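You operate a simulated robot arm through the tools that you are given. There is no shell and no other tool.

You run a simulated two-armed robot. Do the job below in one go: nothing can be reset, and whatever is moved stays where it is left.

## Task
Load the clamped strip to 30 N: red tray if it parts, green tray if it holds.
Fine: Wind the wheel back to zero before the clamps go up.

The check looks at the end state, three seconds after you hand in, the way a careful person would. Anything else that was tipped, shoved, dropped, spilled or broken makes it a failure.

## Robot
Two 7-joint arms with two-finger parallel grippers on one trunk that stands fixed in place. Base frame: the origin is at the foot of the trunk, x ahead of it, y to its left, z up; the work surface is at about z = 800. Lengths are in mm, angles in degrees, forces in N, time in s.
The left shoulder is at [30, 119, 1060], the right one opposite. With the tool pointing down near the work surface each hand reaches from about 220 to 660 mm from the base axis, measured 20 degrees to its own side. Payload 3.43 kg a hand.
The tool frame of a hand sits at the grasp point between the pads (the TCP): z along the fingers, y along the line on which they close. The tips reach 30 mm beyond it. Largest opening 94 mm; finger width 28, thickness 10; the body of the gripper, 50 by 96 mm, starts 55 mm behind the TCP.
Orientation is that of the tool frame in the base frame, as a unit quaternion [w, x, y, z]. With the fingers straight down and closing along the base's y, the tool's x points along the base's -x, its y along +y and its z along -z.

## Interface
- The arms move only by the tool drive_tool. It takes "left_deltas", "right_deltas" or both (then of equal length, played together; a hand with none holds still); each is a list of rows, each an object of numbers (a shift or turn left out is 0, a gripper value left out holds the last): "dx", "dy", "dz": the shift along the tool's x, y, z in units of 40 mm (1.0 is 40 mm); "ax", "ay", "az": the turn, a rotation vector about the tool's x, y, z in units of 6 degrees (1.0 is 6 degrees); "fingers": the opening in per cent of the stroke, from 0 (shut) to 100 (fully open). In form: [{"dx": .., "dy": .., "dz": .., "ax": .., "ay": .., "az": .., "fingers": ..}, ...]. A call has 1 to 20 rows; each row shifts and turns the commanded pose from where the row before left it, along the tool's axes as they then stand. A call with a number of a shift or a turn outside -1 to 1 is refused whole. Each row takes 0.2 s and may step no farther than 50 mm and 8.6 degrees from the row before; otherwise, or with a gripper value out of range, the whole call is refused. Where a pose cannot be reached the arm comes as near as it can. A force on the tool above 40 N (or 10 N above the force at the start of the call, whichever is more), or a blocked arm, ends the call early, and 0.2 s more pass. Each finger travels about 72 mm/s and halts on what it meets, pressing with about 43 N; the grip force reading is that of the motor and also rises with nothing between the fingers. The clock runs only during rows and for 0.2 s after the last one: add rows that do not move to give the fingers time. The reply holds the time, the measured pose of the TCP, the force on the tool along the base axes, the opening and the grip force, in the units named above and with some noise, with the torque about the TCP (base axes, N m) and any sound that the robot's microphone picked up.
- Cameras (640 x 400 px; columns grow to the right, rows downward): "scene" is now at [36.1, 2.7, 1754.4]; the picture's right is [-0.01, -1.00, 0.00], its down [-0.86, 0.01, -0.51] and it looks along [0.51, -0.00, -0.86] (base axes); focal length 325 px, centre (320, 200). "left" rides on the left gripper at [76, -14, -102] in its tool frame; the picture's right is [0.18, 0.98, 0.00], its down [-0.75, 0.14, -0.64] and it looks along [-0.63, 0.12, 0.77] (tool axes); focal length 243 px, centre (320, 200). "right" rides on the right gripper at [76, 14, -103] in its tool frame; the picture's right is [-0.18, 0.98, 0.00], its down [-0.75, -0.14, -0.64] and it looks along [-0.63, -0.12, 0.77] (tool axes); focal length 243 px, centre (320, 200). There is no depth. A picture from a camera that has moved, and an enlarged one, comes with that camera's place and axes in the base frame and with its lens.
- grab_frame(camera): a new picture of that camera. The clock stands still meanwhile.
- move_column(by): moves the trunk up (or, below 0, down) by that many mm; the arms and the scene camera ride with it, the base frame stays. It gives what a move gives, with no picture.
- turn_head(pan, tilt): turns the head with the scene camera to pan (to the left, within 143 degrees either way) and tilt (down, from -29 to 69), counted from straight ahead of the robot. It gives what a move gives.
- close_up(camera, box): a new picture of the part [left, top, right, bottom] of that camera's present view, enlarged. The clock stands still meanwhile.
- sign_off(): hands the job in; it is judged then, once.

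Places have to be worked out from the pictures, the camera data and where the tool is seen. Open the grippers and draw the arms clear of the work before you hand the job in, unless the task says otherwise.

The tools are called after "Emit:" by a JSON object that holds its "op" and its "data". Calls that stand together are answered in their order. drive_tool: Moves the arms, as the interface text tells. Its arguments: {"type":"object","properties":{"left_deltas":{"type":"array"},"right_deltas":{"type":"array"}},"required":[]} The other tools are called the same way: move_column (by) moves the trunk up or down; turn_head (pan, tilt) turns the head that bears the scene camera; grab_frame (camera) takes a picture; close_up (camera, box) takes an enlarged picture of a part of a camera's view; sign_off () hands the job in.

At the start:

```text
time_s: 0.0
left_tool_pos: [381.1, 256.8, 1183.2]
left_tcp_rot: [0.0, 0.0, 1.0, 0.001]
left_force: [0.5, 0.2, -1.0]
left_moment: [0.0, -0.03, 0.03]
left_width: 93.9
left_gripper_force: 0.0
right_tool_pos: [475.2, -154.1, 1214.3]
right_tcp_rot: [-0.001, 0.001, 1.0, 0.0]
right_force: [0.8, -1.0, 0.1]
right_moment: [0.01, -0.02, 0.01]
right_width: 94.1
right_gripper_force: 0.0
trunk travel left (down, up): [-325.0, 85.0]
head pan, tilt (commanded): [-0.4, 59.4]
```

scene: 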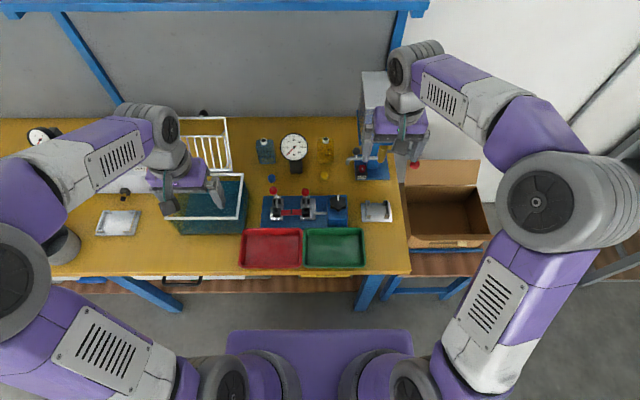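
right: 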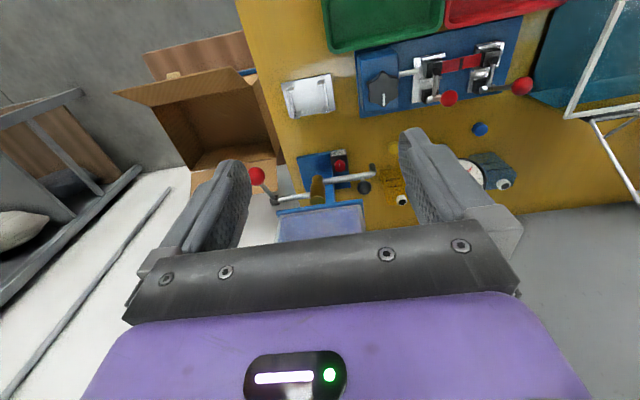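
left: 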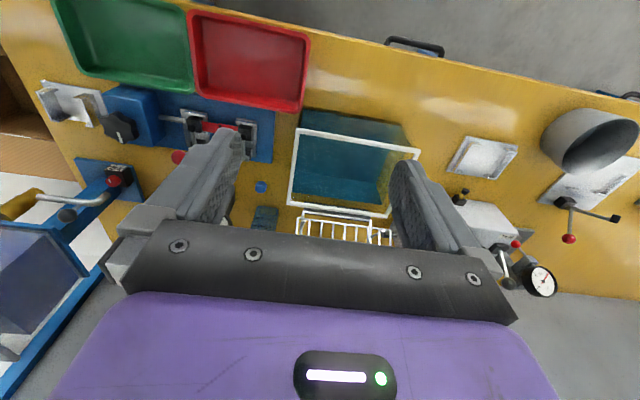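

The tester seems to be the blue base in the middle, with a red strip, two red-ball clamps, a black knob or wheel and a dial behind it. I'll enlarge that region to see what is there before moving.

Emit:
{"op": "close_up", "data": {"camera": "scene", "box": [230, 120, 410, 280]}}

Emit:
{"op": "close_up", "data": {"camera": "scene", "box": [255, 175, 355, 235]}}

Emit:
{"op": "close_up", "data": {"camera": "right", "box": [270, 0, 550, 200]}}

```text
2.50 times, centred on (320, 200) of scene
camera zoom: at [36.1, 2.7, 1754.4], right [-0.01, -1.0, 0.0], down [-0.86, 0.01, -0.51], along [0.51, 0.0, -0.86], focal length 813 px, centre (320, 200)
```

zoom: 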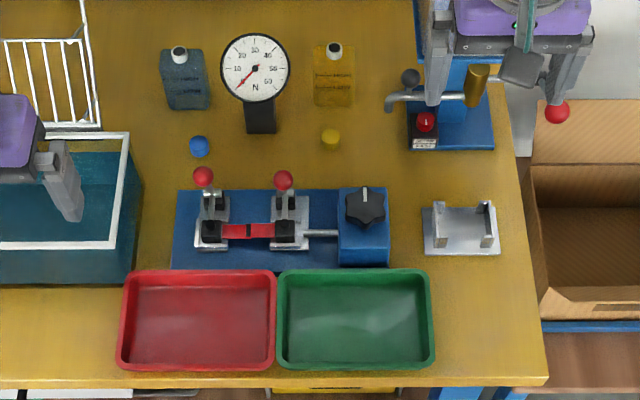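

```text
6.40 times, centred on (305, 205) of scene
camera zoom: at [36.1, 2.7, 1754.4], right [-0.01, -1.0, 0.0], down [-0.86, 0.01, -0.51], along [0.51, 0.0, -0.86], focal length 2082 px, centre (416, 168)
```

zoom: 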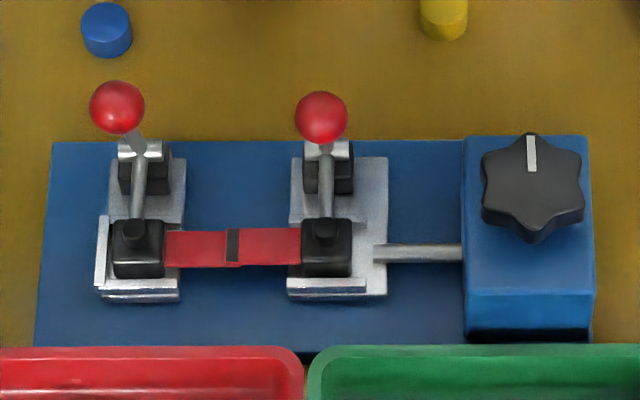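

```text
2.00 times, centred on (410, 100) of right
camera zoom: at [400.3, -139.8, 1316.8], right [0.19, 0.98, 0.0], down [0.75, -0.14, 0.64], along [0.63, -0.12, -0.77], focal length 485 px, centre (140, 400)
```

zoom: 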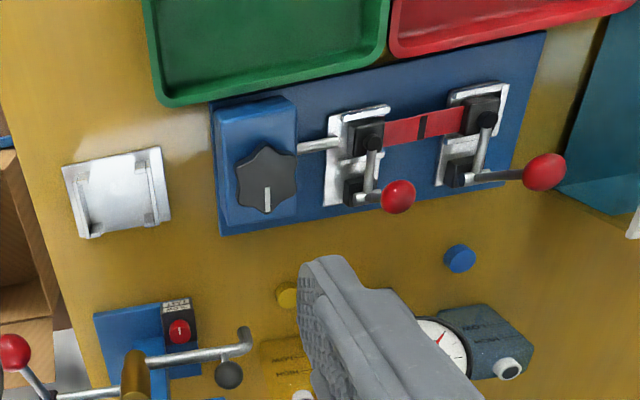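

The pads appear to be pressing the strip at both ends, and the knob's axis looks vertical. I'll enlarge the dial, the strip and the surroundings for more detail.

Emit:
{"op": "close_up", "data": {"camera": "scene", "box": [274, 128, 314, 178]}}

Emit:
{"op": "close_up", "data": {"camera": "scene", "box": [260, 180, 325, 225]}}

Emit:
{"op": "close_up", "data": {"camera": "left", "box": [30, 0, 330, 220]}}

Emit:
{"op": "close_up", "data": {"camera": "scene", "box": [20, 100, 270, 270]}}

```text
8.00 times, centred on (294, 153) of scene
camera zoom: at [36.1, 2.7, 1754.4], right [-0.01, -1.0, 0.0], down [-0.86, 0.01, -0.51], along [0.51, 0.0, -0.86], focal length 2602 px, centre (528, 576)
```

zoom: 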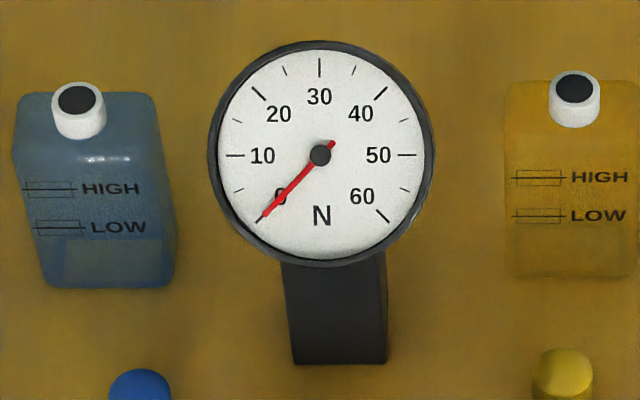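

```text
8.89 times, centred on (292, 202) of scene
camera zoom: at [36.1, 2.7, 1754.4], right [-0.01, -1.0, 0.0], down [-0.86, 0.01, -0.51], along [0.51, 0.0, -0.86], focal length 2892 px, centre (564, 178)
```

zoom: 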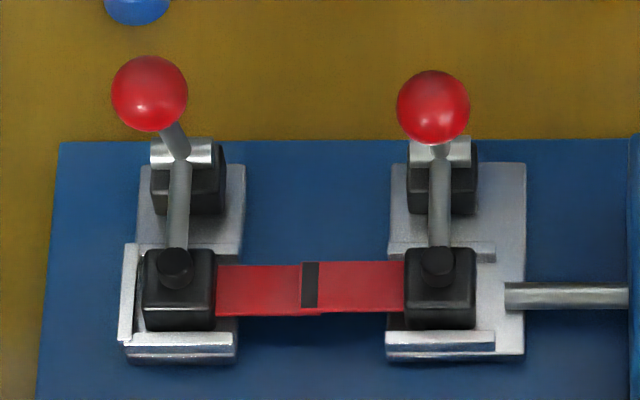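

```text
1.82 times, centred on (180, 110) of left
camera zoom: at [306.4, 241.0, 1285.1], right [-0.18, 0.98, 0.0], down [0.75, 0.14, 0.64], along [0.63, 0.12, -0.77], focal length 441 px, centre (574, 364)
```

zoom: 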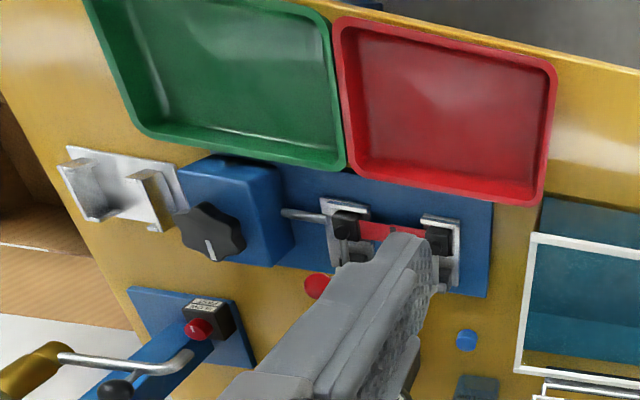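

```text
2.35 times, centred on (145, 185) of scene
camera zoom: at [36.1, 2.7, 1754.4], right [-0.01, -1.0, 0.0], down [-0.86, 0.01, -0.51], along [0.51, 0.0, -0.86], focal length 765 px, centre (732, 235)
```

zoom: 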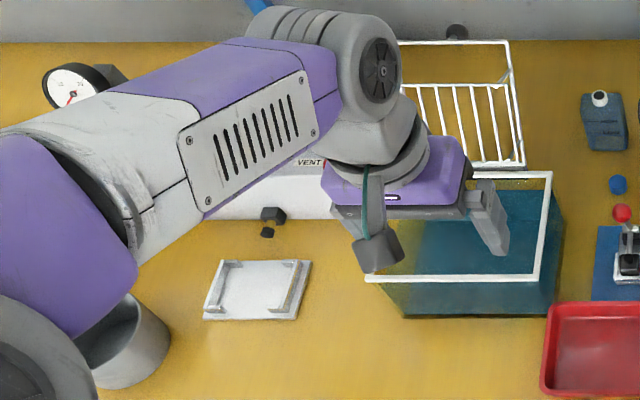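

The dial reads 0 N on a 0–60 scale. To measure the clamps and knob I need a closer view, so I'll bring the left hand over to about (470, 130, 1080), which is well above everything.

Emit:
{"op": "drive_tool", "data": {"left_deltas": [{"dx": -0.45, "dy": -0.64, "dz": 0.4}, {"dx": -0.45, "dy": -0.64, "dz": 0.4}, {"dx": -0.45, "dy": -0.64, "dz": 0.5}, {"dx": -0.45, "dy": -0.64, "dz": 0.6}, {"dx": -0.45, "dy": -0.64, "dz": 0.6}, {}]}}

Emit:
{"op": "grab_frame", "data": {"camera": "left"}}

Emit:
{"op": "grab_frame", "data": {"camera": "scene"}}

```text
time_s: 1.4
left_tool_pos: [471.8, 126.6, 1082.9]
left_tcp_rot: [0.0, 0.0, 1.0, 0.0]
left_force: [-0.4, 0.9, 0.0]
left_moment: [-0.05, -0.02, 0.01]
left_width: 93.9
left_gripper_force: 0.0
right_tool_pos: [476.1, -154.6, 1214.9]
right_tcp_rot: [-0.001, 0.001, 1.0, 0.0]
right_force: [0.0, 0.5, 0.5]
right_moment: [0.03, 0.01, 0.0]
right_width: 93.9
right_gripper_force: 0.0
trunk travel left (down, up): [-325.0, 85.0]
head pan, tilt (commanded): [-0.4, 59.4]
```

```text
taken
camera left: at [395.9, 112.0, 1184.8], right [-0.18, 0.98, 0.0], down [0.75, 0.14, 0.64], along [0.63, 0.12, -0.77], focal length 243 px, centre (320, 200)
```

left: 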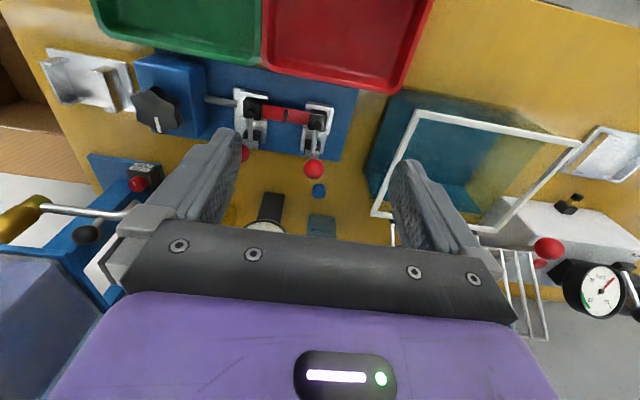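

```text
taken
camera scene: at [35.2, 3.3, 1754.4], right [-0.01, -1.0, 0.0], down [-0.86, 0.01, -0.51], along [0.51, 0.0, -0.86], focal length 325 px, centre (320, 200)
```

scene: 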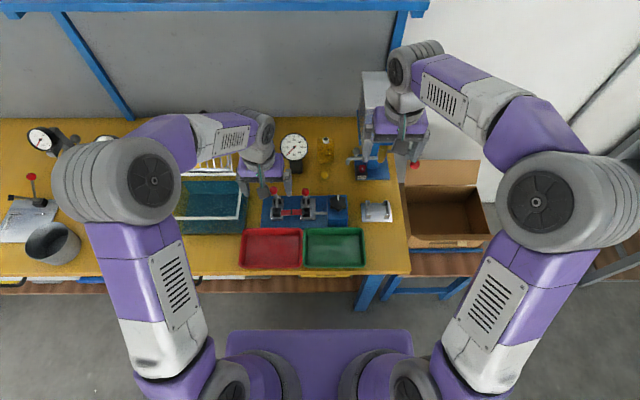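

The left camera now sees the clamps and the knob. I'll enlarge that part of its view.

Emit:
{"op": "close_up", "data": {"camera": "left", "box": [100, 40, 400, 220]}}

Emit:
{"op": "close_up", "data": {"camera": "left", "box": [210, 70, 370, 190]}}

Emit:
{"op": "close_up", "data": {"camera": "right", "box": [340, 20, 560, 150]}}

```text
2.13 times, centred on (250, 130) of left
camera zoom: at [395.9, 112.0, 1184.8], right [-0.18, 0.98, 0.0], down [0.75, 0.14, 0.64], along [0.63, 0.12, -0.77], focal length 518 px, centre (469, 349)
```

zoom: 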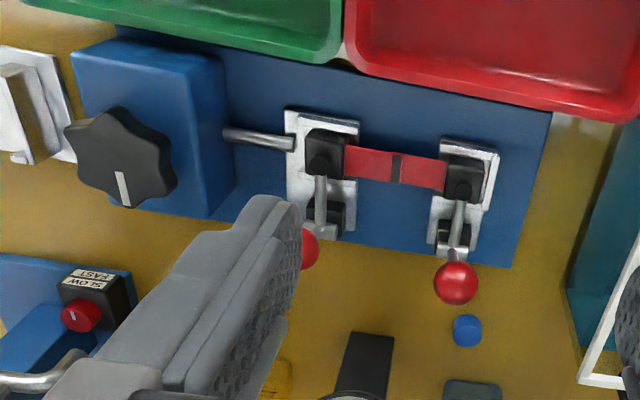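

```text
3.33 times, centred on (290, 130) of left
camera zoom: at [395.9, 112.0, 1184.8], right [-0.18, 0.98, 0.0], down [0.75, 0.14, 0.64], along [0.63, 0.12, -0.77], focal length 809 px, centre (420, 433)
```

zoom: 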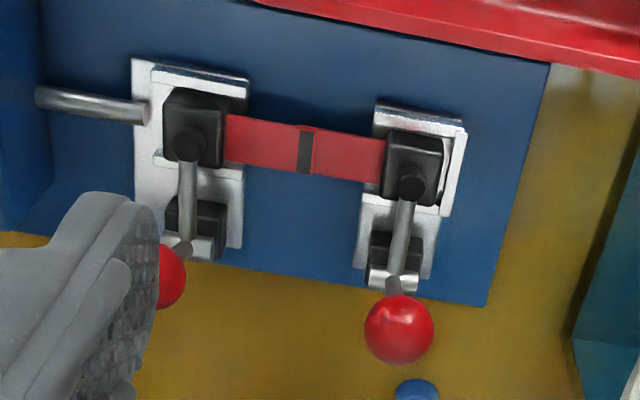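

```text
2.91 times, centred on (450, 85) of right
camera zoom: at [399.5, -139.3, 1317.1], right [0.19, 0.98, 0.0], down [0.75, -0.14, 0.64], along [0.63, -0.12, -0.77], focal length 706 px, centre (-58, 534)
```

zoom: 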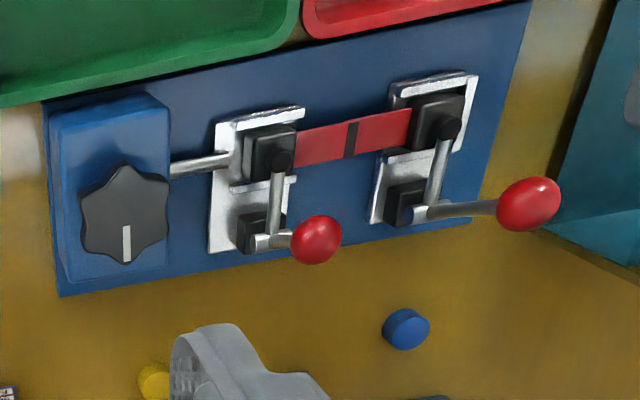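

From triangulating the left and right views I get these positions:

| Feature | Position (mm) |
|---|---|
| Knob top centre | (535, −58, 890) |
| Left pivot | (586, 134, 839) |
| Left ball | (553, 133, 937) |
| Right pivot | (585, 41, 846) |
| Right ball | (561, 41, 914) |
| Strip middle | (534, 87, 838) |

I'll move the left hand clear and bring the right hand over the knob, still high.

Emit:
{"op": "drive_tool", "data": {"left_deltas": [{"dx": 0.26, "dy": 0.43, "dz": -0.21}, {"dx": 0.26, "dy": 0.43, "dz": -0.21}, {"dx": 0.26, "dy": 0.43, "dz": -0.21}, {"dx": 0.26, "dy": 0.43, "dz": -0.21}, {"dx": 0.26, "dy": 0.43, "dz": -0.21}, {"dx": 0.26, "dy": 0.43, "dz": -0.21}, {"dx": 0.26, "dy": 0.43, "dz": -0.21}, {}], "right_deltas": [{"dx": -0.21, "dy": 0.345, "dz": 0.8}, {"dx": -0.21, "dy": 0.345, "dz": 0.8}, {"dx": -0.21, "dy": 0.345, "dz": 0.8}, {"dx": -0.21, "dy": 0.345, "dz": 0.8}, {"dx": -0.21, "dy": 0.345, "dz": 0.8}, {"dx": -0.21, "dy": 0.345, "dz": 0.8}, {"dx": -0.21, "dy": 0.345, "dz": 0.8}, {}]}}

Emit:
{"op": "grab_frame", "data": {"camera": "right"}}

Emit:
{"op": "grab_frame", "data": {"camera": "scene"}}

```text
time_s: 3.2
left_tool_pos: [397.3, 248.3, 1141.8]
left_tcp_rot: [0.0, 0.001, 1.0, 0.0]
left_force: [-0.5, 0.2, -0.8]
left_moment: [0.01, 0.03, 0.01]
left_width: 93.8
left_gripper_force: 0.0
right_tool_pos: [535.3, -58.5, 990.3]
right_tcp_rot: [-0.001, 0.0, 1.0, 0.0]
right_force: [-0.2, -0.2, 0.1]
right_moment: [-0.01, 0.0, -0.02]
right_width: 93.9
right_gripper_force: 0.0
trunk travel left (down, up): [-325.0, 85.0]
head pan, tilt (commanded): [-0.4, 59.4]
```

```text
taken
camera right: at [459.6, -43.6, 1092.9], right [0.18, 0.98, 0.0], down [0.75, -0.14, 0.64], along [0.63, -0.12, -0.77], focal length 243 px, centre (320, 200)
```

right: 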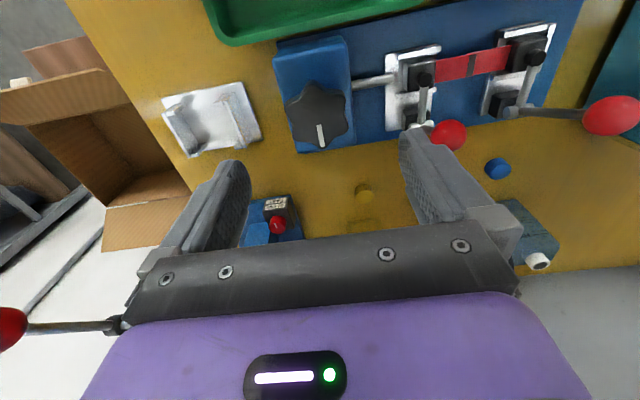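

```text
taken
camera scene: at [35.9, 2.2, 1754.4], right [-0.01, -1.0, 0.0], down [-0.86, 0.01, -0.51], along [0.51, 0.0, -0.86], focal length 325 px, centre (320, 200)
```

scene: 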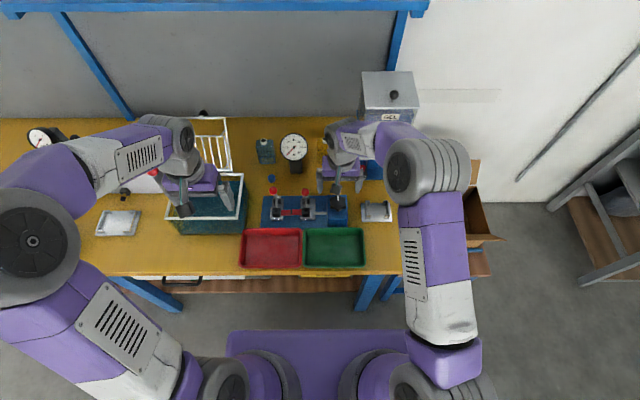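

The scene camera still sees the dial past the right hand. I'll enlarge the right camera's view of the knob to refine its centre and height.

Emit:
{"op": "close_up", "data": {"camera": "right", "box": [250, 30, 400, 160]}}

Emit:
{"op": "close_up", "data": {"camera": "right", "box": [380, 10, 640, 190]}}

Emit:
{"op": "close_up", "data": {"camera": "scene", "box": [255, 120, 365, 240]}}

```text
3.08 times, centred on (325, 95) of right
camera zoom: at [459.6, -43.6, 1092.9], right [0.18, 0.98, 0.0], down [0.75, -0.14, 0.64], along [0.63, -0.12, -0.77], focal length 746 px, centre (305, 523)
```

zoom: 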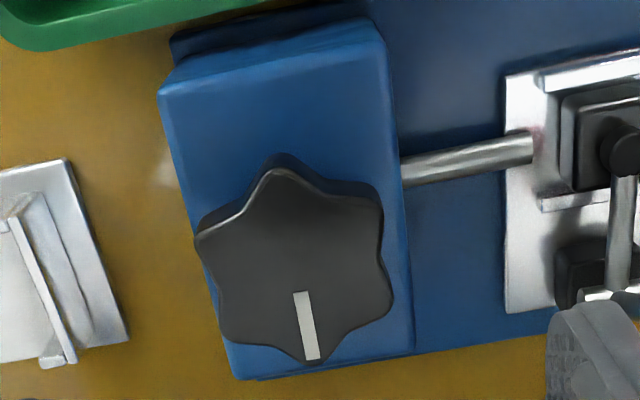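

```text
2.22 times, centred on (510, 100) of right
camera zoom: at [459.6, -43.6, 1092.9], right [0.18, 0.98, 0.0], down [0.75, -0.14, 0.64], along [0.63, -0.12, -0.77], focal length 539 px, centre (-102, 422)
```

zoom: 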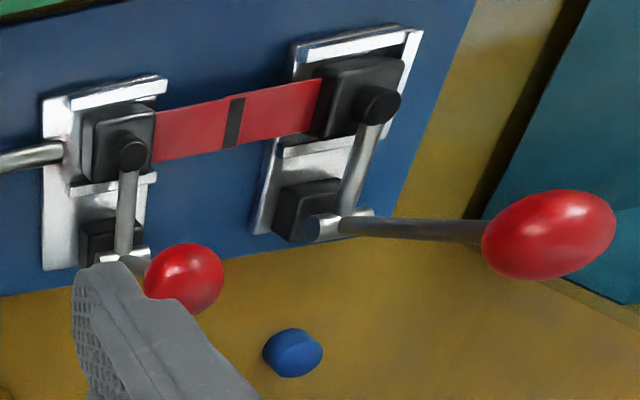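

```text
3.33 times, centred on (310, 180) of scene
camera zoom: at [35.9, 2.2, 1754.4], right [-0.01, -1.0, 0.0], down [-0.86, 0.01, -0.51], along [0.51, 0.0, -0.86], focal length 1084 px, centre (353, 267)
```

zoom: 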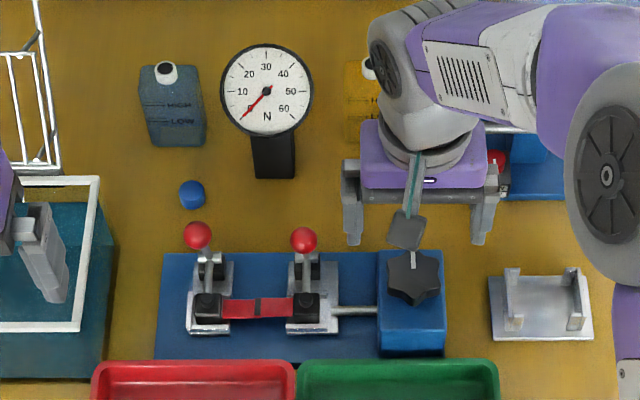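

The lobes put the knob centre at about (535.5, −59.5), with its top near z 892 and its underside near z 878. The box top is at about 860. I'll lower the open right hand to TCP z ≈ 920 and check that the fingers straddle the knob.

Emit:
{"op": "drive_tool", "data": {"right_deltas": [{"dz": 0.6, "dy": -0.025}, {"dz": 0.6}, {"dz": 0.4}, {"dz": 0.15}, {}]}}

Emit:
{"op": "grab_frame", "data": {"camera": "right"}}

Emit:
{"op": "close_up", "data": {"camera": "scene", "box": [300, 170, 380, 230]}}

```text
time_s: 4.4
left_tool_pos: [399.3, 249.3, 1143.4]
left_tcp_rot: [0.0, 0.0, 1.0, 0.0]
left_force: [-0.7, -0.8, 0.5]
left_moment: [-0.01, 0.02, 0.01]
left_width: 94.0
left_gripper_force: 0.1
right_tool_pos: [535.9, -58.6, 920.3]
right_tcp_rot: [0.001, 0.002, 1.0, 0.0]
right_force: [0.6, 0.1, 0.4]
right_moment: [0.0, -0.02, 0.01]
right_width: 93.9
right_gripper_force: 0.1
trunk travel left (down, up): [-325.0, 85.0]
head pan, tilt (commanded): [-0.4, 59.4]
```

```text
taken
camera right: at [459.8, -44.1, 1022.7], right [0.19, 0.98, 0.0], down [0.75, -0.14, 0.64], along [0.63, -0.12, -0.77], focal length 243 px, centre (320, 200)
```

right: 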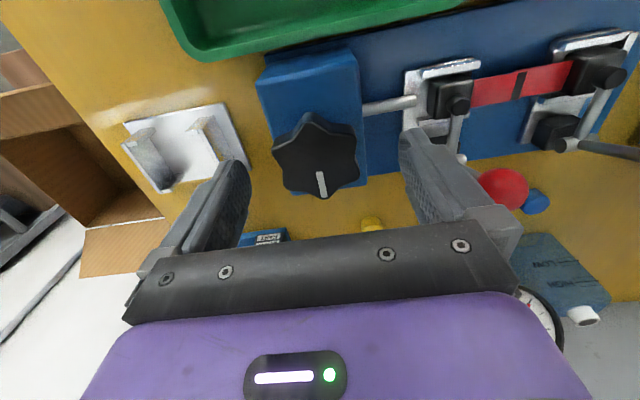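

```text
6.67 times, centred on (340, 200) of scene
camera zoom: at [36.1, 2.7, 1754.4], right [-0.01, -1.0, 0.0], down [-0.86, 0.01, -0.51], along [0.51, 0.0, -0.86], focal length 2169 px, centre (187, 200)
```

zoom: 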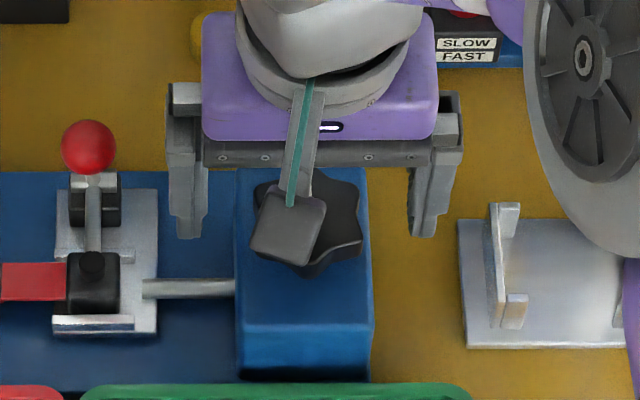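

The camera projects the point between the fingertips at about (320, 158) px. The knob centre is at (318, 158), so the hand is centred to within about 1–2 mm. I'll go down another 16 mm and close on the knob.

Emit:
{"op": "drive_tool", "data": {"right_deltas": [{"dz": 0.2}, {"dz": 0.2}, {}, {"fingers": 40}, {"fingers": 0}, {"fingers": 0}, {}]}}

Emit:
{"op": "close_up", "data": {"camera": "scene", "box": [255, 120, 365, 240]}}

Emit:
{"op": "grab_frame", "data": {"camera": "right"}}

```text
time_s: 6.0
left_tool_pos: [400.2, 247.9, 1141.3]
left_tcp_rot: [0.0, 0.0, 1.0, 0.0]
left_force: [0.4, -0.1, -0.2]
left_moment: [0.0, 0.0, 0.0]
left_width: 93.7
left_gripper_force: 0.0
right_tool_pos: [535.1, -58.8, 904.1]
right_tcp_rot: [-0.001, 0.001, 1.0, 0.0]
right_force: [1.0, -6.5, 0.9]
right_moment: [-0.11, 0.13, 0.01]
right_width: 53.5
right_gripper_force: 44.7
trunk travel left (down, up): [-325.0, 85.0]
head pan, tilt (commanded): [-0.4, 59.4]
```

```text
3.33 times, centred on (310, 180) of scene
camera zoom: at [36.1, 1.8, 1754.4], right [-0.01, -1.0, 0.0], down [-0.86, 0.01, -0.51], along [0.51, 0.0, -0.86], focal length 1084 px, centre (353, 267)
```

zoom: 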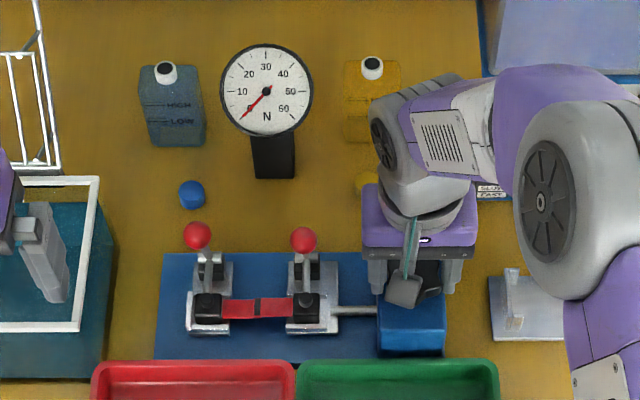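

```text
taken
camera right: at [459.9, -45.0, 1007.3], right [0.19, 0.98, 0.0], down [0.75, -0.14, 0.64], along [0.63, -0.12, -0.77], focal length 243 px, centre (320, 200)
```

right: 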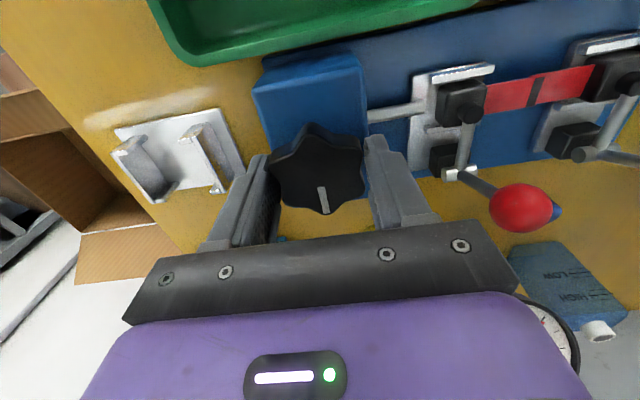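

The knob is gripped at 53.5 mm and the dial still reads 0. I'll try 6° clockwise as seen from above and check the dial.

Emit:
{"op": "drive_tool", "data": {"right_deltas": [{"az": 0.5}, {"az": 0.5}, {}, {}]}}

Emit:
{"op": "close_up", "data": {"camera": "scene", "box": [274, 128, 314, 178]}}

Emit:
{"op": "grab_frame", "data": {"camera": "right"}}

```text
time_s: 7.0
left_tool_pos: [397.8, 247.5, 1142.0]
left_tcp_rot: [0.0, 0.0, 1.0, 0.001]
left_force: [0.3, -0.2, 0.5]
left_moment: [0.0, 0.03, 0.0]
left_width: 93.7
left_gripper_force: 0.1
right_tool_pos: [535.5, -58.7, 904.6]
right_tcp_rot: [0.001, 0.053, 0.999, -0.001]
right_force: [2.3, -10.9, 9.9]
right_moment: [-0.79, 1.22, 0.04]
right_width: 53.6
right_gripper_force: 44.9
trunk travel left (down, up): [-325.0, 85.0]
head pan, tilt (commanded): [-0.4, 59.4]
```

```text
8.00 times, centred on (294, 153) of scene
camera zoom: at [35.7, 1.3, 1754.4], right [-0.01, -1.0, 0.0], down [-0.86, 0.01, -0.51], along [0.51, 0.0, -0.86], focal length 2602 px, centre (528, 576)
```

zoom: 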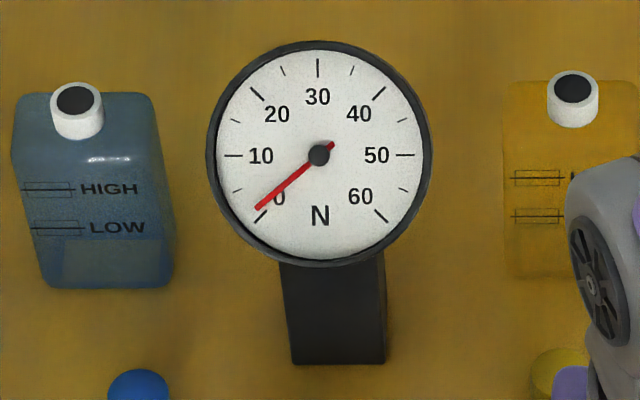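

```text
taken
camera right: at [461.7, -37.4, 1007.3], right [0.29, 0.96, 0.0], down [0.73, -0.22, 0.64], along [0.62, -0.18, -0.77], focal length 243 px, centre (320, 200)
```

right: 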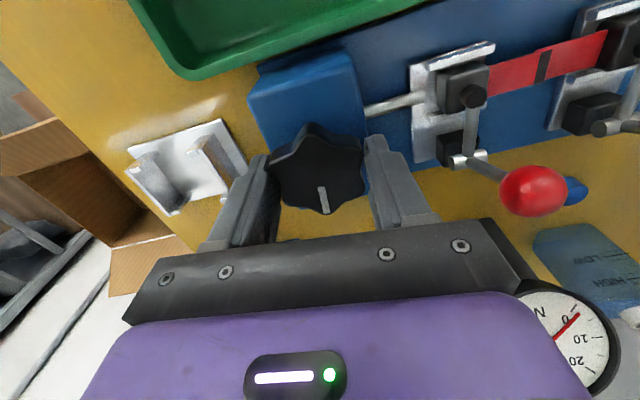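

The needle moved about 6°, or 1.4 N, so clockwise loads the strip at roughly 0.24 N per degree. That puts 30 N at about 125–130° of turn. I'll continue clockwise slowly and watch the tool forces.

Emit:
{"op": "drive_tool", "data": {"right_deltas": [{"az": 0.5}, {"az": 0.5}, {"az": 0.5}, {"az": 0.5}, {}]}}

Emit:
{"op": "close_up", "data": {"camera": "scene", "box": [255, 120, 365, 240]}}

Emit:
{"op": "grab_frame", "data": {"camera": "right"}}

```text
time_s: 8.2
left_tool_pos: [398.6, 246.6, 1142.1]
left_tcp_rot: [0.0, -0.001, 1.0, 0.001]
left_force: [-0.5, -0.6, 0.2]
left_moment: [0.02, -0.01, -0.04]
left_width: 94.1
left_gripper_force: 0.0
right_tool_pos: [536.2, -59.1, 904.8]
right_tcp_rot: [0.001, 0.158, 0.987, 0.0]
right_force: [7.6, -16.8, 12.1]
right_moment: [-0.96, -0.12, -0.02]
right_width: 53.5
right_gripper_force: 45.2
trunk travel left (down, up): [-325.0, 85.0]
head pan, tilt (commanded): [-0.4, 59.4]
```

```text
3.33 times, centred on (310, 180) of scene
camera zoom: at [35.7, 0.6, 1754.4], right [-0.01, -1.0, 0.0], down [-0.86, 0.01, -0.51], along [0.51, 0.0, -0.86], focal length 1084 px, centre (353, 267)
```

zoom: 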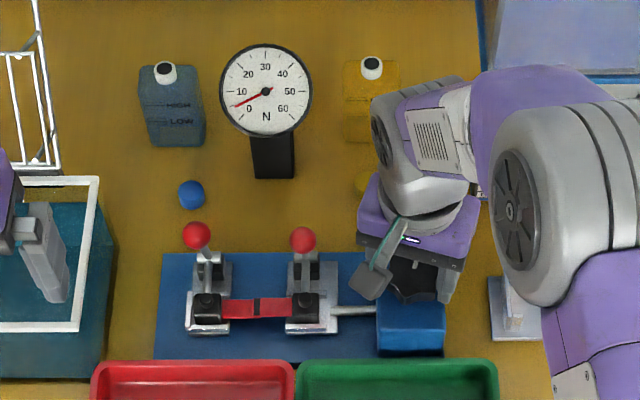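

```text
taken
camera right: at [467.7, -22.6, 1007.2], right [0.48, 0.88, 0.0], down [0.67, -0.37, 0.64], along [0.56, -0.31, -0.77], focal length 243 px, centre (320, 200)
```

right: 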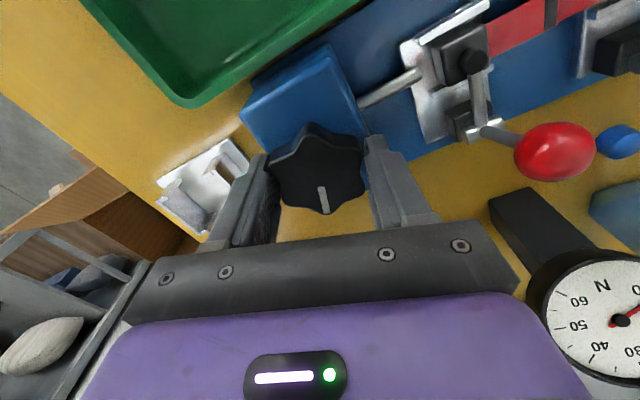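

The knob has turned 18° and the dial reads about 4 N, with the lateral force growing (−17 N in y). I'll shift the commanded pose slightly in the direction of the force to relieve it.

Emit:
{"op": "drive_tool", "data": {"right_deltas": [{"dx": -0.021, "dy": -0.03, "dz": -0.025}, {}]}}

```text
time_s: 8.8
left_tool_pos: [400.0, 246.7, 1142.0]
left_tcp_rot: [0.0, 0.0, 1.0, 0.0]
left_force: [0.1, -0.1, 0.5]
left_moment: [-0.03, 0.04, 0.0]
left_width: 93.8
left_gripper_force: 0.0
right_tool_pos: [536.8, -59.1, 905.6]
right_tcp_rot: [0.001, 0.157, 0.988, 0.001]
right_force: [8.2, -11.1, 2.6]
right_moment: [-0.77, -1.28, 0.04]
right_width: 53.5
right_gripper_force: 44.7
trunk travel left (down, up): [-325.0, 85.0]
head pan, tilt (commanded): [-0.4, 59.4]
```

That eased the force: stiffness is around 5 N/mm sideways and 10 N/mm vertically. I'll relieve it a little more and turn another 24°.

Emit:
{"op": "drive_tool", "data": {"right_deltas": [{"dx": -0.05, "dy": -0.036}, {"az": 0.5}, {"az": 0.5}, {"az": 0.5}, {"az": 0.5}, {"az": 0.5}, {"az": 0.5}, {"az": 0.5}, {"az": 0.5}, {}]}}

Emit:
{"op": "close_up", "data": {"camera": "scene", "box": [255, 120, 365, 240]}}

Emit:
{"op": "grab_frame", "data": {"camera": "right"}}

```text
time_s: 11.0
left_tool_pos: [399.4, 248.4, 1142.3]
left_tcp_rot: [0.0, 0.0, 1.0, -0.001]
left_force: [0.2, -0.4, 0.1]
left_moment: [0.03, 0.01, 0.0]
left_width: 93.8
left_gripper_force: 0.0
right_tool_pos: [535.0, -59.7, 905.1]
right_tcp_rot: [-0.002, 0.359, 0.933, 0.0]
right_force: [-9.6, 10.7, -8.2]
right_moment: [0.86, 1.09, 0.02]
right_width: 53.8
right_gripper_force: 45.6
trunk travel left (down, up): [-325.0, 85.0]
head pan, tilt (commanded): [-0.4, 59.4]
```

```text
3.33 times, centred on (310, 180) of scene
camera zoom: at [35.8, 4.1, 1754.3], right [-0.01, -1.0, 0.0], down [-0.86, 0.01, -0.51], along [0.51, 0.0, -0.86], focal length 1084 px, centre (353, 267)
```

zoom: 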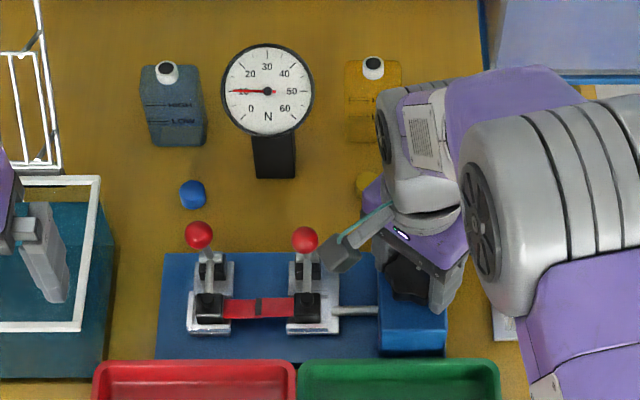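

```text
taken
camera right: at [489.2, 1.4, 1007.6], right [0.8, 0.61, 0.0], down [0.47, -0.61, 0.64], along [0.39, -0.51, -0.77], focal length 243 px, centre (320, 200)
```

right: 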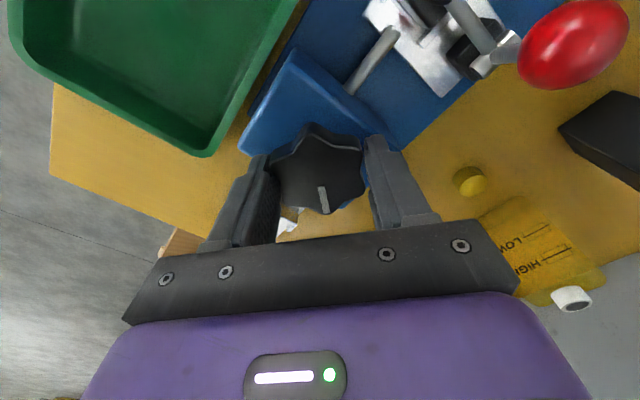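

The dial reads 10 N at 42°, which confirms about 0.238 N per degree. The forces are small, so I'll relieve them slightly and turn another 24°.

Emit:
{"op": "drive_tool", "data": {"right_deltas": [{"dx": 0.039, "dy": 0.006, "dz": 0.015}, {"az": 0.5}, {"az": 0.5}, {"az": 0.5}, {"az": 0.5}, {"az": 0.5}, {"az": 0.5}, {"az": 0.5}, {"az": 0.5}, {}]}}

Emit:
{"op": "close_up", "data": {"camera": "scene", "box": [255, 120, 365, 240]}}

Emit:
{"op": "grab_frame", "data": {"camera": "right"}}

```text
time_s: 13.2
left_tool_pos: [397.1, 249.5, 1142.2]
left_tcp_rot: [0.001, 0.0, 1.0, 0.0]
left_force: [-0.6, -0.4, 0.3]
left_moment: [0.01, -0.01, 0.01]
left_width: 94.3
left_gripper_force: 0.0
right_tool_pos: [535.4, -60.7, 905.9]
right_tcp_rot: [-0.001, 0.546, 0.838, 0.0]
right_force: [-12.0, 4.7, -0.4]
right_moment: [-0.67, -0.7, 0.0]
right_width: 53.6
right_gripper_force: 44.9
trunk travel left (down, up): [-325.0, 85.0]
head pan, tilt (commanded): [-0.4, 59.4]
```

```text
3.33 times, centred on (310, 180) of scene
camera zoom: at [34.3, 3.7, 1754.4], right [-0.01, -1.0, 0.0], down [-0.86, 0.01, -0.51], along [0.51, 0.0, -0.86], focal length 1084 px, centre (353, 267)
```

zoom: 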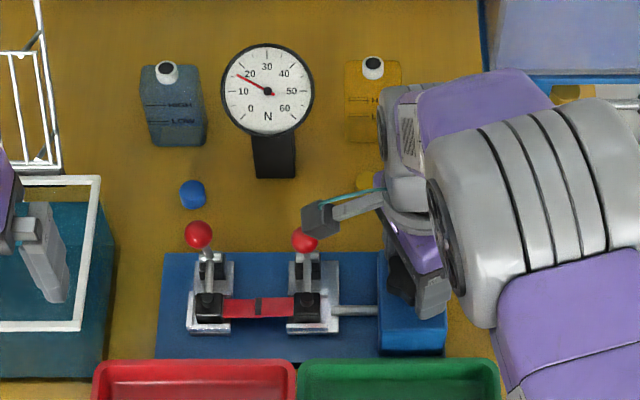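

```text
taken
camera right: at [517.6, 14.9, 1007.5], right [0.97, 0.23, 0.0], down [0.18, -0.75, 0.64], along [0.15, -0.63, -0.77], focal length 243 px, centre (320, 200)
```

right: 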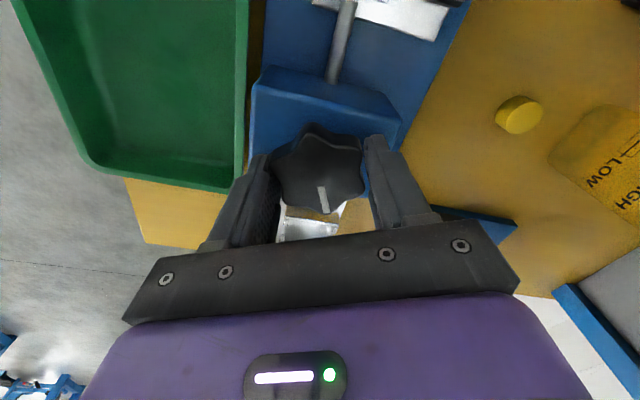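

The knob is at 66° and the dial reads about 16 N with the strip still whole. I'll ease the side force again and turn another 24°.

Emit:
{"op": "drive_tool", "data": {"right_deltas": [{"dx": 0.029, "dy": -0.028}, {"az": 0.5}, {"az": 0.5}, {"az": 0.5}, {"az": 0.5}, {"az": 0.5}, {"az": 0.5}, {"az": 0.5}, {"az": 0.5}, {}]}}

Emit:
{"op": "close_up", "data": {"camera": "scene", "box": [255, 120, 365, 240]}}

Emit:
{"op": "grab_frame", "data": {"camera": "right"}}

```text
time_s: 15.4
left_tool_pos: [400.4, 248.0, 1140.8]
left_tcp_rot: [0.0, 0.0, 1.0, 0.0]
left_force: [0.3, 0.1, 0.0]
left_moment: [0.04, 0.02, 0.0]
left_width: 94.0
left_gripper_force: 0.2
right_tool_pos: [534.4, -59.2, 904.9]
right_tcp_rot: [0.001, 0.707, 0.707, 0.0]
right_force: [7.7, -6.3, 4.8]
right_moment: [-1.18, -0.24, -0.04]
right_width: 53.6
right_gripper_force: 45.1
trunk travel left (down, up): [-325.0, 85.0]
head pan, tilt (commanded): [-0.4, 59.4]
```

```text
3.33 times, centred on (310, 180) of scene
camera zoom: at [36.7, 2.1, 1754.4], right [-0.01, -1.0, 0.0], down [-0.86, 0.01, -0.51], along [0.51, 0.0, -0.86], focal length 1084 px, centre (353, 267)
```

zoom: 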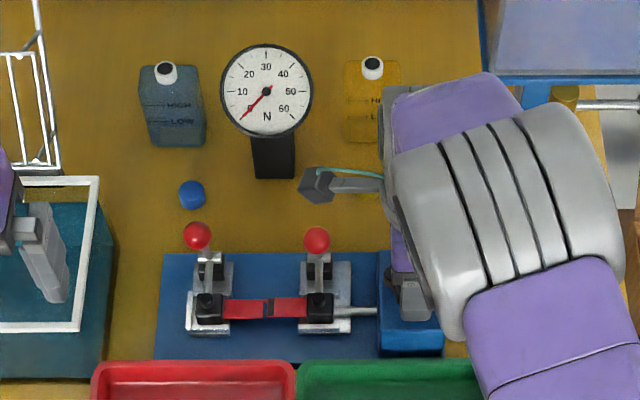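

```text
taken
camera right: at [549.2, 15.5, 1007.6], right [0.98, -0.19, 0.0], down [-0.14, -0.75, 0.64], along [-0.12, -0.63, -0.77], focal length 243 px, centre (320, 200)
```

right: 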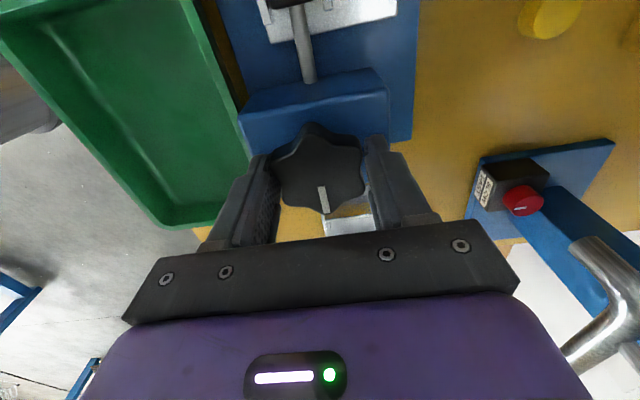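

The dial has dropped to 0 and the strip seems to have parted between 16 and 21 N, with the right jaw displaced. I'll enlarge the strip to confirm.

Emit:
{"op": "close_up", "data": {"camera": "scene", "box": [260, 180, 325, 225]}}

Emit:
{"op": "close_up", "data": {"camera": "scene", "box": [274, 128, 314, 178]}}

```text
8.89 times, centred on (292, 202) of scene
camera zoom: at [36.7, 2.1, 1754.4], right [-0.01, -1.0, 0.0], down [-0.86, 0.01, -0.51], along [0.51, 0.0, -0.86], focal length 2892 px, centre (564, 178)
```

zoom: 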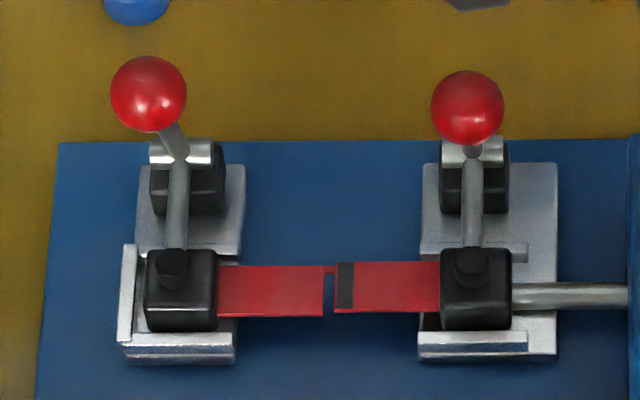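

```text
8.00 times, centred on (294, 153) of scene
camera zoom: at [36.7, 2.1, 1754.4], right [-0.01, -1.0, 0.0], down [-0.86, 0.01, -0.51], along [0.51, 0.0, -0.86], focal length 2602 px, centre (528, 576)
```

zoom: 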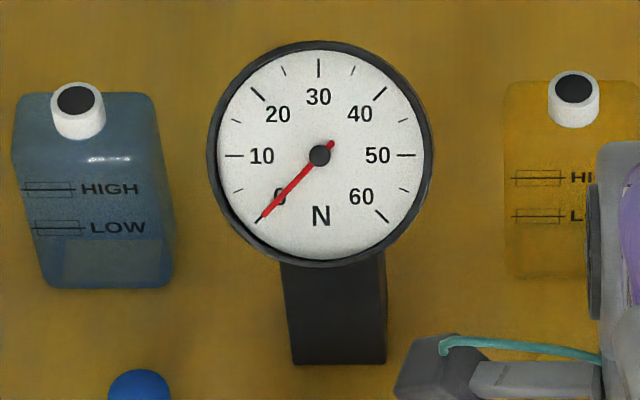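

The jaw has jumped about 13 mm, the dial is at 0 and there is a gap in the strip. I want to be sure no ligament still connects the halves, so I'll look from the left camera too.

Emit:
{"op": "grab_frame", "data": {"camera": "left"}}

Emit:
{"op": "close_up", "data": {"camera": "scene", "box": [285, 198, 305, 214]}}

```text
taken
camera left: at [324.1, 232.6, 1244.3], right [-0.18, 0.98, 0.0], down [0.75, 0.14, 0.64], along [0.63, 0.12, -0.77], focal length 243 px, centre (320, 200)
```

left: 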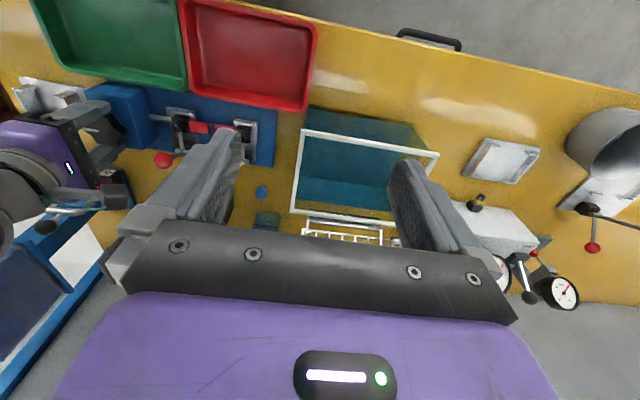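

```text
16.00 times, centred on (295, 206) of scene
camera zoom: at [36.7, 2.1, 1754.4], right [-0.01, -1.0, 0.0], down [-0.86, 0.01, -0.51], along [0.51, 0.0, -0.86], focal length 5205 px, centre (720, 104)
```

zoom: 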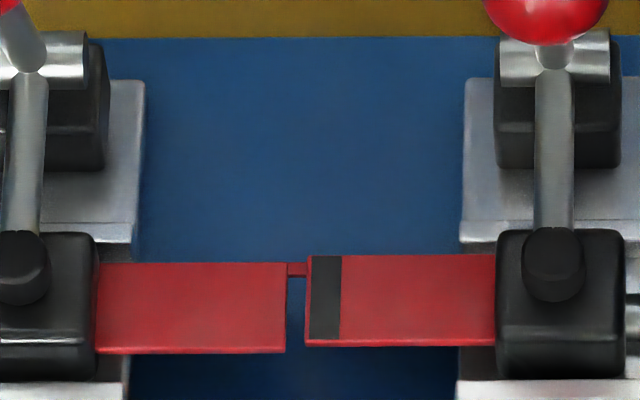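

A small red tab bridges the gap at the far edge, and it could be a torn tooth or a ligament. I'll bring the left camera closer while nudging the wheel 6° further, still well under the 30 N setting, to see whether any load comes back.

Emit:
{"op": "drive_tool", "data": {"left_deltas": [{"dx": -0.33, "dy": -0.54, "dz": 0.36}, {"dx": -0.33, "dy": -0.54, "dz": 0.36}, {"dx": -0.33, "dy": -0.54, "dz": 0.36}, {"dx": -0.33, "dy": -0.54, "dz": 0.36}, {"dx": -0.33, "dy": -0.54, "dz": 0.36}, {}]}}

Emit:
{"op": "drive_tool", "data": {"right_deltas": [{"az": 0.5}, {"az": 0.5}, {}, {}]}}

Emit:
{"op": "close_up", "data": {"camera": "left", "box": [210, 60, 370, 180]}}

Emit:
{"op": "close_up", "data": {"camera": "scene", "box": [255, 120, 365, 240]}}

```text
time_s: 16.8
left_tool_pos: [464.8, 140.7, 1069.9]
left_tcp_rot: [-0.001, 0.0, 1.0, 0.0]
left_force: [0.5, 0.3, -0.5]
left_moment: [-0.02, 0.0, -0.02]
left_width: 93.9
left_gripper_force: 0.0
right_tool_pos: [536.4, -59.5, 904.3]
right_tcp_rot: [0.0, 0.707, 0.707, 0.001]
right_force: [12.6, -9.2, 11.0]
right_moment: [-0.36, 0.19, -0.02]
right_width: 53.5
right_gripper_force: 45.4
trunk travel left (down, up): [-325.0, 85.0]
head pan, tilt (commanded): [-0.4, 59.4]
```

```text
time_s: 17.8
left_tool_pos: [465.7, 141.8, 1069.7]
left_tcp_rot: [0.0, 0.0, 1.0, 0.001]
left_force: [0.1, 0.4, -1.4]
left_moment: [0.02, 0.01, 0.02]
left_width: 93.8
left_gripper_force: 0.0
right_tool_pos: [535.5, -60.7, 905.4]
right_tcp_rot: [0.0, 0.744, 0.668, 0.002]
right_force: [11.9, -8.4, 15.0]
right_moment: [0.31, 0.08, 0.0]
right_width: 53.7
right_gripper_force: 45.2
trunk travel left (down, up): [-325.0, 85.0]
head pan, tilt (commanded): [-0.4, 59.4]
```

```text
3.33 times, centred on (290, 120) of left
camera zoom: at [389.5, 125.9, 1172.0], right [-0.18, 0.98, 0.0], down [0.75, 0.14, 0.64], along [0.63, 0.12, -0.77], focal length 809 px, centre (420, 467)
```

zoom: 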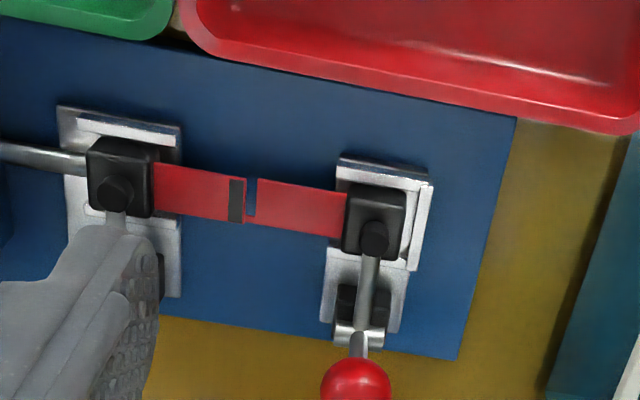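

```text
3.33 times, centred on (310, 180) of scene
camera zoom: at [36.3, 1.5, 1754.4], right [-0.01, -1.0, 0.0], down [-0.86, 0.01, -0.51], along [0.51, 0.0, -0.86], focal length 1084 px, centre (353, 267)
```

zoom: 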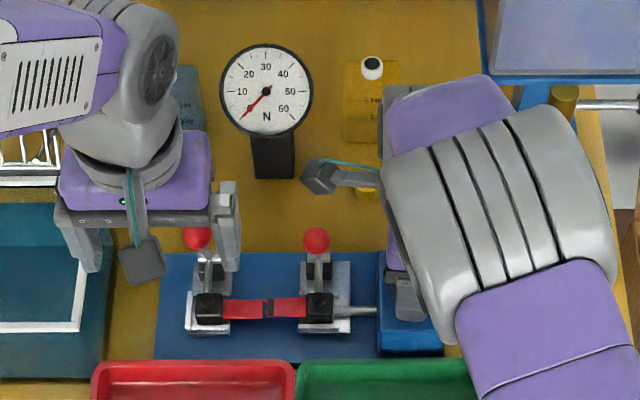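

The dial stays at 0 as the wheel turns, so no load passes through the strip. I'll enlarge the gap for the tab detail.

Emit:
{"op": "close_up", "data": {"camera": "left", "box": [255, 95, 295, 125]}}

Emit:
{"op": "close_up", "data": {"camera": "scene", "box": [285, 198, 305, 214]}}

```text
13.33 times, centred on (275, 110) of left
camera zoom: at [389.5, 125.9, 1172.0], right [-0.18, 0.98, 0.0], down [0.75, 0.14, 0.64], along [0.63, 0.12, -0.77], focal length 3235 px, centre (920, 1400)
```

zoom: 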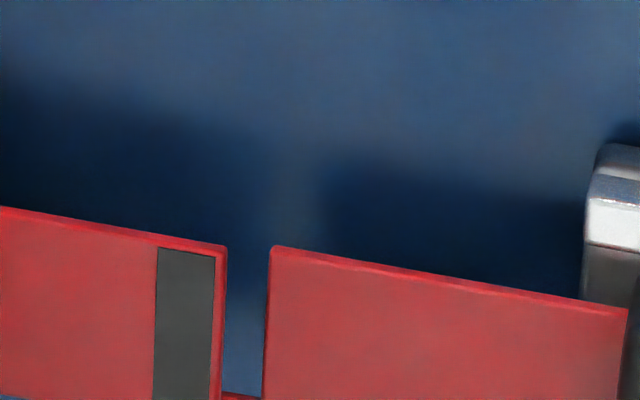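

```text
16.00 times, centred on (295, 206) of scene
camera zoom: at [36.3, 1.5, 1754.4], right [-0.01, -1.0, 0.0], down [-0.86, 0.01, -0.51], along [0.51, 0.0, -0.86], focal length 5205 px, centre (720, 104)
```

zoom: 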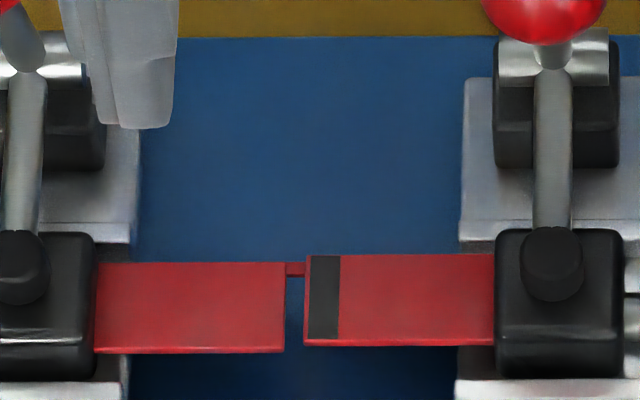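

The gap didn't change with 6° more turn. I'll look at the tab itself at the far edge of the gap.

Emit:
{"op": "close_up", "data": {"camera": "left", "box": [262, 108, 292, 132]}}

Emit:
{"op": "close_up", "data": {"camera": "left", "box": [272, 118, 284, 127]}}

```text
16.00 times, centred on (277, 120) of left
camera zoom: at [389.5, 125.9, 1172.0], right [-0.18, 0.98, 0.0], down [0.75, 0.14, 0.64], along [0.63, 0.12, -0.77], focal length 3882 px, centre (1008, 1480)
```

zoom: 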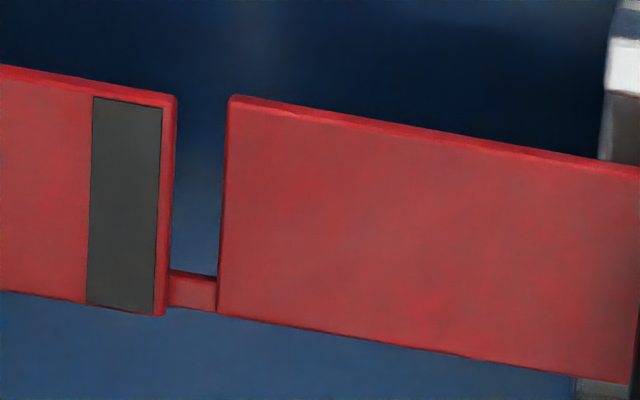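

```text
16.00 times, centred on (278, 122) of left
camera zoom: at [389.5, 125.9, 1172.0], right [-0.18, 0.98, 0.0], down [0.75, 0.14, 0.64], along [0.63, 0.12, -0.77], focal length 3882 px, centre (992, 1440)
```

zoom: 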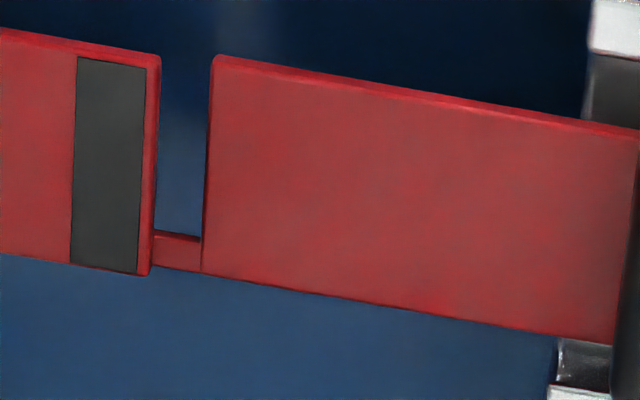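

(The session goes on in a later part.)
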